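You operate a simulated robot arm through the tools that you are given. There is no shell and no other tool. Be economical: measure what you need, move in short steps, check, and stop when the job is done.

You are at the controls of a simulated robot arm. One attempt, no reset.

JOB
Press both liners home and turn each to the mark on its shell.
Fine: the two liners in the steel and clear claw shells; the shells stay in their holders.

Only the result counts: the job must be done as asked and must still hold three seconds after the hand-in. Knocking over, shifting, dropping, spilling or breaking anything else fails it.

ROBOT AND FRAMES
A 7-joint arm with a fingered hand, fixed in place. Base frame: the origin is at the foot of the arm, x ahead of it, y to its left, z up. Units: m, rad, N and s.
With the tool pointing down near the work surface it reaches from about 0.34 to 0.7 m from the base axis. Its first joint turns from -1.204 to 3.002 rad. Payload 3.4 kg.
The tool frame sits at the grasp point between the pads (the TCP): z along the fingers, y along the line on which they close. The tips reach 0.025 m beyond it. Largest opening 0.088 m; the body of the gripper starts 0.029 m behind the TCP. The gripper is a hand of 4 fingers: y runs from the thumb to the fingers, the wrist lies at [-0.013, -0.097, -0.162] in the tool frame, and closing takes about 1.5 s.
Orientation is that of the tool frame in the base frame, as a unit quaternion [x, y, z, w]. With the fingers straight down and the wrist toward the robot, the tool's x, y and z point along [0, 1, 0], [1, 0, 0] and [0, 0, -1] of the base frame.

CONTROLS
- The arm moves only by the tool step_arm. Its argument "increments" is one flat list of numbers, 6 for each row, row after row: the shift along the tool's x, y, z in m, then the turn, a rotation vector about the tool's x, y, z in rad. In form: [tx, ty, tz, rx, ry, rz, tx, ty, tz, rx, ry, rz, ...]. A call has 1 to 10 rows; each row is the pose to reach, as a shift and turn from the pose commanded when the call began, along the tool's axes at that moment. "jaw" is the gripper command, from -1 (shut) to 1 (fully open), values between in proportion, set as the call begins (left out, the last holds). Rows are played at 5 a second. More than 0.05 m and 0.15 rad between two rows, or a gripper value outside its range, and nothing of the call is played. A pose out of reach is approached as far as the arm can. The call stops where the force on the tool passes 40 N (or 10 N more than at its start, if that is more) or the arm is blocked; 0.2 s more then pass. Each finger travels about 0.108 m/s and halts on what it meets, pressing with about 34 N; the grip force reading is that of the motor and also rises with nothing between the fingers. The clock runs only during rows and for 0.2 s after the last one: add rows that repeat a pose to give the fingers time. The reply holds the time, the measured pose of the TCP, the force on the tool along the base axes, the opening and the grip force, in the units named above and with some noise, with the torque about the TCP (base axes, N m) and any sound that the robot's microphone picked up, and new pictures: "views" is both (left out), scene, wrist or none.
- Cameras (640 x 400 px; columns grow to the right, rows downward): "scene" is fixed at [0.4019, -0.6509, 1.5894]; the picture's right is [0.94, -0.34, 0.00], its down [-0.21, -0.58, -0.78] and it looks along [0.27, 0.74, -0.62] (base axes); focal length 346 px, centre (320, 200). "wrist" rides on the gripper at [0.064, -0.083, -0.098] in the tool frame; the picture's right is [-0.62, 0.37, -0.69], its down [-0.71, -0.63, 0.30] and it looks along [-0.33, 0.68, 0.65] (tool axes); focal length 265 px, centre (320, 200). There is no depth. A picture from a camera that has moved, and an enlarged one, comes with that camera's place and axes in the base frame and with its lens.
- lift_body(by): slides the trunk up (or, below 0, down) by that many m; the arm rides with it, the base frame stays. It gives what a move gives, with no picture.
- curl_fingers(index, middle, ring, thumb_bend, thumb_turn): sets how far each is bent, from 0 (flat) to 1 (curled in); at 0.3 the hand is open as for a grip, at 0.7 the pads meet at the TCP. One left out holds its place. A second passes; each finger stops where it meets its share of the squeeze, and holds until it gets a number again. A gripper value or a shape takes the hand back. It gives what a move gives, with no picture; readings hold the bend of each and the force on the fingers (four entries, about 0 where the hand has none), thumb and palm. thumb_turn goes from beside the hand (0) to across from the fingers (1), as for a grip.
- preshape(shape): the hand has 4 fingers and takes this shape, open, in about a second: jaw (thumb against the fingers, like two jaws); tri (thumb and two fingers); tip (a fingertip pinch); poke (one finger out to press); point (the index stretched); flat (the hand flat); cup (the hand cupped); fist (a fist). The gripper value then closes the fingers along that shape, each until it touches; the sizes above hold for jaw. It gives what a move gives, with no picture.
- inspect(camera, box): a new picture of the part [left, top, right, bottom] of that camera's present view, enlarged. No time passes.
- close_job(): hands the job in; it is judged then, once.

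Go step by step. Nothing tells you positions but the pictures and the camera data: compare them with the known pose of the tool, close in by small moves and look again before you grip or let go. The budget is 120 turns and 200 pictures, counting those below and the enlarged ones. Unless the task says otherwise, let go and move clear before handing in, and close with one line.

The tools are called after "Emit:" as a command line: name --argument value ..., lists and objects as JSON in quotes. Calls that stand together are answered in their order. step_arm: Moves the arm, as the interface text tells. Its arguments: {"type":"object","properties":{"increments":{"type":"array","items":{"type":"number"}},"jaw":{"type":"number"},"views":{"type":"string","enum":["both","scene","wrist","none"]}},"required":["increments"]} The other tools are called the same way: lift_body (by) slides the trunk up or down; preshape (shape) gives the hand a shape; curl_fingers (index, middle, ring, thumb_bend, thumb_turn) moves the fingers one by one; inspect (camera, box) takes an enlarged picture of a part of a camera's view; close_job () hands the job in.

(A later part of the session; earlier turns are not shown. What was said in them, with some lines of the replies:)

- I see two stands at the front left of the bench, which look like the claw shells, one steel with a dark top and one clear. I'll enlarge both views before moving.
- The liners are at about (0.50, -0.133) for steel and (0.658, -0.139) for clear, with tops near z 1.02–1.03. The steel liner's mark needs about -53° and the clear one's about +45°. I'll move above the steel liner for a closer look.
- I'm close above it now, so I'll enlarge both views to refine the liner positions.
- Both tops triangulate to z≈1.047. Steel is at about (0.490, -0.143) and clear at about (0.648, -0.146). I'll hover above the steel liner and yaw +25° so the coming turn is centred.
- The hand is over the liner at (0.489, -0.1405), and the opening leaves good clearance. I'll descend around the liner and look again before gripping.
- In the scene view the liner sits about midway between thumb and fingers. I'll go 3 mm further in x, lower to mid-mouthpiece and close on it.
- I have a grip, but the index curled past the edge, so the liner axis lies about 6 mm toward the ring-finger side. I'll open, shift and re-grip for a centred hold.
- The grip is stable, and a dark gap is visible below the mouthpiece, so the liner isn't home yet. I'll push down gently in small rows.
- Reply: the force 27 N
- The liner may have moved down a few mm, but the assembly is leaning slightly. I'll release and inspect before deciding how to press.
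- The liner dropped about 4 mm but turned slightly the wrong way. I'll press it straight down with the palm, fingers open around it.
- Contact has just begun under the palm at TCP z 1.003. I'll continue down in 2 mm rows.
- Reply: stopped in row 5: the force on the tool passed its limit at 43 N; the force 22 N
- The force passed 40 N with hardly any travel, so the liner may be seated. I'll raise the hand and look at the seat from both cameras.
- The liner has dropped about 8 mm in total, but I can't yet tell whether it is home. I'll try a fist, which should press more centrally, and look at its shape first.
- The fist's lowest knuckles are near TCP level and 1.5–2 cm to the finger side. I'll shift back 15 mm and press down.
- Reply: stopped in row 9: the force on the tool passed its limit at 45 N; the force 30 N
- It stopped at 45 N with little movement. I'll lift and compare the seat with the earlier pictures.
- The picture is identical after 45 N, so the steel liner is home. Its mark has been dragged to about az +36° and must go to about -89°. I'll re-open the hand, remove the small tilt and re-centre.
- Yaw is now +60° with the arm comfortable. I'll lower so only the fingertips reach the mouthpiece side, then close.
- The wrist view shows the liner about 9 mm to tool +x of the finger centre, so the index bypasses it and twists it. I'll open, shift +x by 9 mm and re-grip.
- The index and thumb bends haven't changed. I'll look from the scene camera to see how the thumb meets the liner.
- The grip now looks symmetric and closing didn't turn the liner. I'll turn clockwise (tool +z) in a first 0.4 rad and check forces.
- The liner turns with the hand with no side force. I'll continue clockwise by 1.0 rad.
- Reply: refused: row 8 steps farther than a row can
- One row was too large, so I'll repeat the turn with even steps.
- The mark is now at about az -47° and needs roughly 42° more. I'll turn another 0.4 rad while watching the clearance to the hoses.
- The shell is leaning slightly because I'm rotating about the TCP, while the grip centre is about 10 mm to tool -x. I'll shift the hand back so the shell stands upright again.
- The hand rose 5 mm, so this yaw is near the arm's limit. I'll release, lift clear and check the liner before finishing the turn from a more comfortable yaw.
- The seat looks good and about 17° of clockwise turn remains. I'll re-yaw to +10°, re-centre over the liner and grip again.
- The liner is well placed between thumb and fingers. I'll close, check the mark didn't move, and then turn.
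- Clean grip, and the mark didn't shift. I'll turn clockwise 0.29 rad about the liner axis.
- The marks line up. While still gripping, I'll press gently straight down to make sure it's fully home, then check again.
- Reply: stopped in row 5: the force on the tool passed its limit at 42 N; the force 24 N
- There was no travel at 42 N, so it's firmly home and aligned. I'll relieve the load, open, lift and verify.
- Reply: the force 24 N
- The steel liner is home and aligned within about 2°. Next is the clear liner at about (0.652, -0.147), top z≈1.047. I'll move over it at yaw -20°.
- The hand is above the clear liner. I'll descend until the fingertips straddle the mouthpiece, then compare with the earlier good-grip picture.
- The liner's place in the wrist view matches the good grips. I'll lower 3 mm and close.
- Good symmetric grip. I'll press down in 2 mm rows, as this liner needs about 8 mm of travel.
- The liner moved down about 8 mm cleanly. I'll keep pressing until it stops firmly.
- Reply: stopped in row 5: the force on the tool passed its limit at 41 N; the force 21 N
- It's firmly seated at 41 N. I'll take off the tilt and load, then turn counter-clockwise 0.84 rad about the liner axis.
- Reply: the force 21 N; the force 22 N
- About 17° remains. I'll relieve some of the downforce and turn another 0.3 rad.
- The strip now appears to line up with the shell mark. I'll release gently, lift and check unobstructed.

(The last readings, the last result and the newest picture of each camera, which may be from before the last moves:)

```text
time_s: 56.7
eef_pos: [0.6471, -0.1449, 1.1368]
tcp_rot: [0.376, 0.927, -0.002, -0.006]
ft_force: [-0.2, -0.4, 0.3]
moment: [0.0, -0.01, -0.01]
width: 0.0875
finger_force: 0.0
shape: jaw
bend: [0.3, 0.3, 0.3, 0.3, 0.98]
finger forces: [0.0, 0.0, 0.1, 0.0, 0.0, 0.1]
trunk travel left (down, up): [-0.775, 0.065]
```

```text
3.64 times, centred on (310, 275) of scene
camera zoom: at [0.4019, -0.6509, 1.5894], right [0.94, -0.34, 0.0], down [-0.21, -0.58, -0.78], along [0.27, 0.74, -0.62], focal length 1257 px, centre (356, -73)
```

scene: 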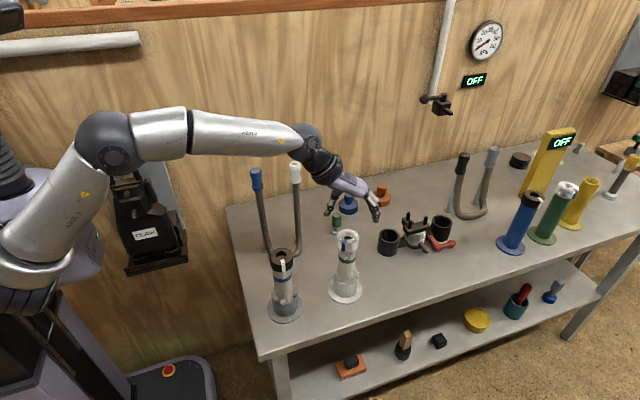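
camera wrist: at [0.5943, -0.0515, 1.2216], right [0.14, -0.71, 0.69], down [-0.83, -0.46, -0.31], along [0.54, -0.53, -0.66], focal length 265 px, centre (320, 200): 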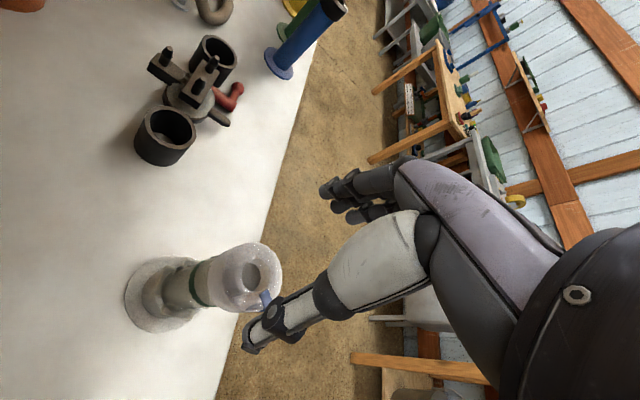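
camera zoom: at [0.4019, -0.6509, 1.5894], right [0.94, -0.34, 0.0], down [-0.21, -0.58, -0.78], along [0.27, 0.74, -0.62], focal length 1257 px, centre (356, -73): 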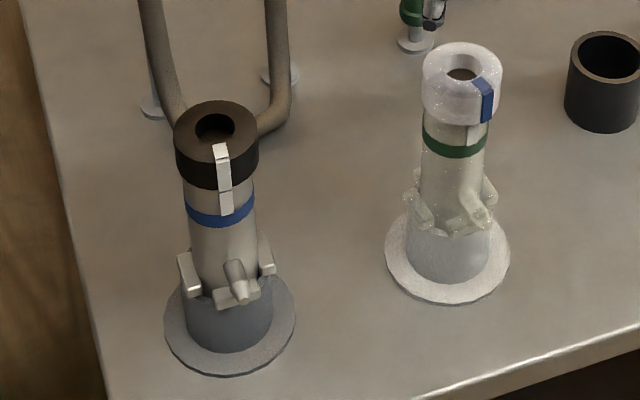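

On release it settled about 8° past the mark. I'll descend again on the same axis, re-grip and turn back clockwise by that amount.

Emit:
step_arm --increments '[0, 0.001, 0.03, -0.008, -0.01, 0, 0, 0.001, 0.06, -0.008, -0.01, 0, 0, 0.001, 0.089, -0.008, -0.01, 0, 0, 0.001, 0.089, -0.008, -0.01, 0]' --views "none"

Emit:
inspect --camera "wrist" --box '[170, 150, 420, 370]'

Emit:
step_arm --increments '[0, 0, 0, 0, 0, 0, 0, 0, 0, 0, 0, 0, 0, 0, 0, 0, 0, 0, 0, 0, 0, 0, 0, 0, 0, 0, 0, 0, 0, 0, 0, 0, 0, 0, 0, 0, 0, 0, 0, 0, 0, 0]' --jaw -1 --views "none"

Emit:
inspect --camera "scene" --box '[315, 220, 375, 280]'

```text
time_s: 57.7
eef_pos: [0.6479, -0.1446, 1.0473]
tcp_rot: [0.376, 0.927, -0.001, 0.001]
ft_force: [0.6, 0.3, -0.6]
moment: [0.01, -0.05, 0.0]
width: 0.0875
finger_force: 0.0
shape: jaw
bend: [0.3, 0.3, 0.3, 0.3, 0.98]
finger forces: [0.0, 0.0, 0.0, 0.1, 0.0, 0.0]
trunk travel left (down, up): [-0.775, 0.065]
```

```text
1.82 times, centred on (295, 260) of wrist
camera zoom: at [0.5413, -0.1599, 1.1458], right [0.7, -0.17, 0.69], down [0.08, -0.95, -0.3], along [0.71, 0.26, -0.65], focal length 483 px, centre (366, 91)
```

zoom: 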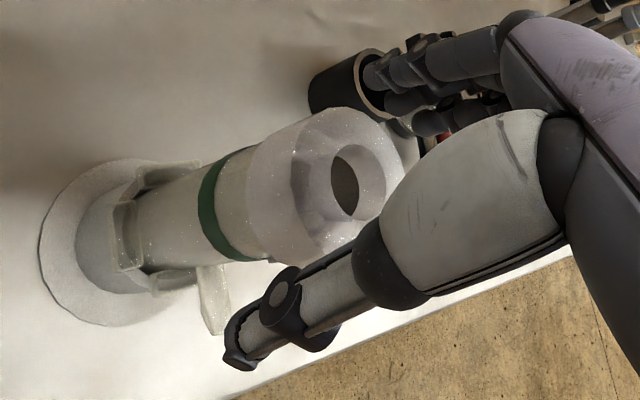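

```text
time_s: 59.3
eef_pos: [0.6484, -0.1446, 1.0472]
tcp_rot: [0.376, 0.927, -0.002, -0.001]
ft_force: [-0.4, 0.3, -0.5]
moment: [0.0, 0.04, 0.02]
width: 0.0411
finger_force: 33.8
shape: jaw
bend: [0.74, 0.45, 0.49, 0.72, 1.0]
finger forces: [17.3, 9.8, 3.1, 0.0, 29.9, 0.0]
trunk travel left (down, up): [-0.775, 0.065]
```

```text
6.67 times, centred on (345, 250) of scene
camera zoom: at [0.4019, -0.6509, 1.5894], right [0.94, -0.34, 0.0], down [-0.21, -0.58, -0.78], along [0.27, 0.74, -0.62], focal length 2305 px, centre (153, -133)
```

zoom: 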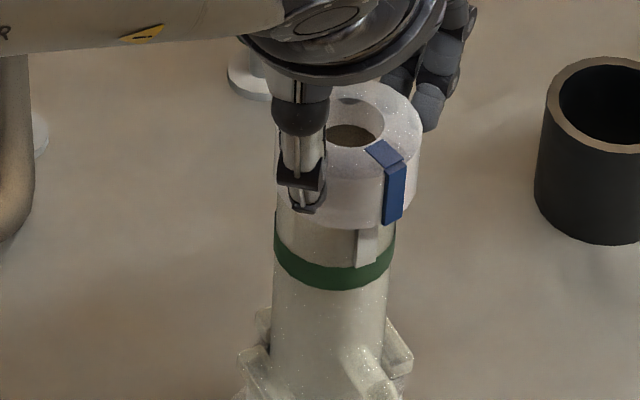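

The grip is good and unchanged. I'll turn back 0.14 rad with a 3 mm nudge to centre the liner on its shell.

Emit:
step_arm --increments '[0.0015, 0, 0, 0, 0, 0.07, 0.003, 0, 0, 0, 0, 0.14, 0.003, 0, 0, 0, 0, 0.14, 0.003, 0, 0, 0, 0, 0.14]' --views "none"

Emit:
inspect --camera "scene" --box '[315, 220, 375, 280]'

```text
time_s: 60.3
eef_pos: [0.6464, -0.1425, 1.0478]
tcp_rot: [0.439, 0.898, -0.001, 0.001]
ft_force: [0.5, -0.8, 0.3]
moment: [0.02, 0.0, 0.01]
width: 0.041
finger_force: 33.7
shape: jaw
bend: [0.74, 0.45, 0.49, 0.72, 1.0]
finger forces: [17.2, 9.8, 3.3, 0.1, 29.9, 0.0]
trunk travel left (down, up): [-0.775, 0.065]
```

```text
6.67 times, centred on (345, 250) of scene
camera zoom: at [0.4019, -0.6509, 1.5894], right [0.94, -0.34, 0.0], down [-0.21, -0.58, -0.78], along [0.27, 0.74, -0.62], focal length 2305 px, centre (153, -133)
```

zoom: 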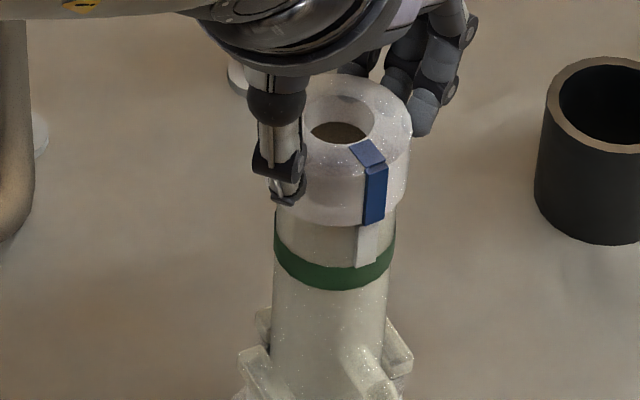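

Aligned, at about 31° on both. I'll give it a confirming press while gripped.

Emit:
step_arm --increments '[0, 0, 0.002, 0, 0, 0, 0, 0, 0.004, 0, 0, 0, 0, 0, 0.006, 0, 0, 0, 0, 0, 0.008, 0, 0, 0]' --views "none"

Emit:
step_arm --increments '[0, 0, -0.004, 0, 0, 0, 0, 0, -0.006, 0, 0, 0, 0, 0, -0.006, 0, 0, 0]' --views "none"

Emit:
inspect --camera "scene" --box '[315, 220, 375, 280]'

```text
time_s: 61.3
eef_pos: [0.6441, -0.1425, 1.0451]
tcp_rot: [0.439, 0.898, 0.001, 0.005]
ft_force: [2.9, -2.3, 23.2]
moment: [-0.07, -0.1, 0.01]
width: 0.0416
finger_force: 34.5
shape: jaw
bend: [0.74, 0.44, 0.49, 0.72, 1.0]
finger forces: [18.6, 11.7, 4.8, 0.0, 32.4, 0.0]
trunk travel left (down, up): [-0.775, 0.065]
```

```text
time_s: 62.1
eef_pos: [0.6448, -0.141, 1.0452]
tcp_rot: [0.439, 0.899, -0.001, 0.0]
ft_force: [2.4, -1.0, 11.4]
moment: [0.01, -0.19, 0.01]
width: 0.0415
finger_force: 34.5
shape: jaw
bend: [0.74, 0.44, 0.49, 0.72, 1.0]
finger forces: [18.9, 11.6, 4.3, 0.0, 31.9, 0.0]
trunk travel left (down, up): [-0.775, 0.065]
```

```text
6.67 times, centred on (345, 250) of scene
camera zoom: at [0.4019, -0.6509, 1.5894], right [0.94, -0.34, 0.0], down [-0.21, -0.58, -0.78], along [0.27, 0.74, -0.62], focal length 2305 px, centre (153, -133)
```

zoom: 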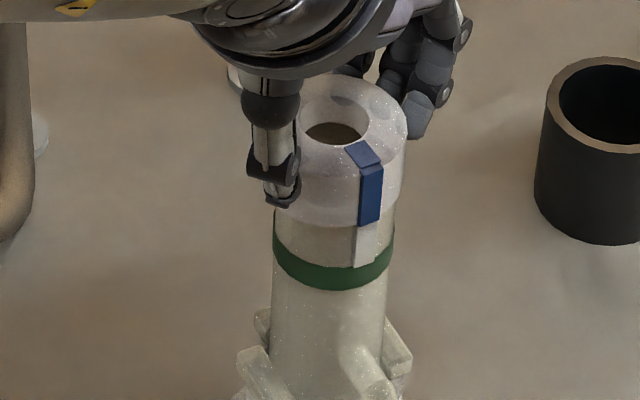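

The liner is home and aligned. I'll release and lift well clear.

Emit:
step_arm --increments '[0, 0, 0, 0, 0, 0, 0, 0, 0, 0, 0, 0, 0, 0, 0, 0, 0, 0, 0, 0, -0.03, 0, 0, 0, 0, 0, -0.07, 0, 0, 0, 0, 0, -0.11, 0, 0, 0, 0, 0, -0.15, 0, 0, 0, 0, 0, -0.15, 0, 0, 0]' --jaw 1 --views "wrist"

Emit:
inspect --camera "scene" --box '[315, 220, 375, 280]'

Emit:
inspect --camera "scene" --box '[255, 235, 315, 295]'

```text
time_s: 63.9
eef_pos: [0.6445, -0.1408, 1.1946]
tcp_rot: [0.439, 0.898, -0.001, 0.0]
ft_force: [-0.9, -0.2, -0.6]
moment: [-0.03, 0.03, -0.02]
width: 0.0877
finger_force: 0.0
shape: jaw
bend: [0.3, 0.3, 0.3, 0.3, 0.98]
finger forces: [0.0, 0.0, 0.0, 0.0, 0.1, 0.0]
trunk travel left (down, up): [-0.775, 0.065]
camera wrist: at [0.537, -0.1418, 1.2938], right [0.67, -0.26, 0.69], down [-0.06, -0.95, -0.3], along [0.74, 0.16, -0.65], focal length 265 px, centre (320, 200)
```

wrist: 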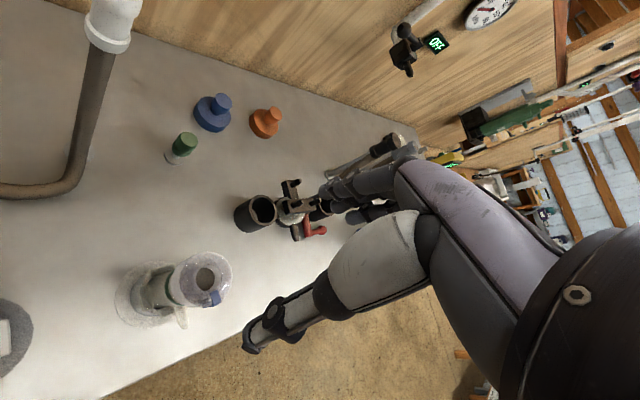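

```text
6.67 times, centred on (345, 250) of scene
camera zoom: at [0.4019, -0.6509, 1.5894], right [0.94, -0.34, 0.0], down [-0.21, -0.58, -0.78], along [0.27, 0.74, -0.62], focal length 2305 px, centre (153, -133)
```

zoom: 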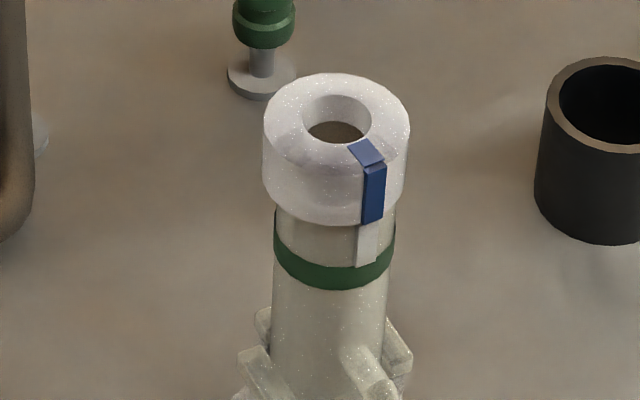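

```text
6.67 times, centred on (285, 265) of scene
camera zoom: at [0.4019, -0.6509, 1.5894], right [0.94, -0.34, 0.0], down [-0.21, -0.58, -0.78], along [0.27, 0.74, -0.62], focal length 2305 px, centre (553, -233)
```

zoom: 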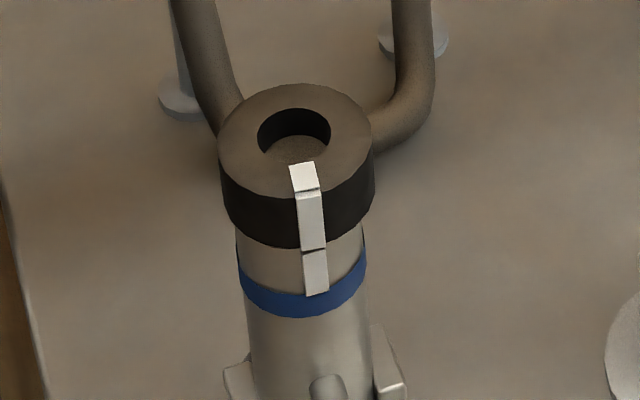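

Both liners are firmly seated with their marks in line, the shells stand in their holders, and the hand is clear. I'm handing in.

Emit:
close_job

```text
The job is handed in.
```

I pressed both liners home and turned each to the mark on its shell. By the pictures, the marks line up to within about 2°. Both shells are still in their holders, and nothing else was disturbed.
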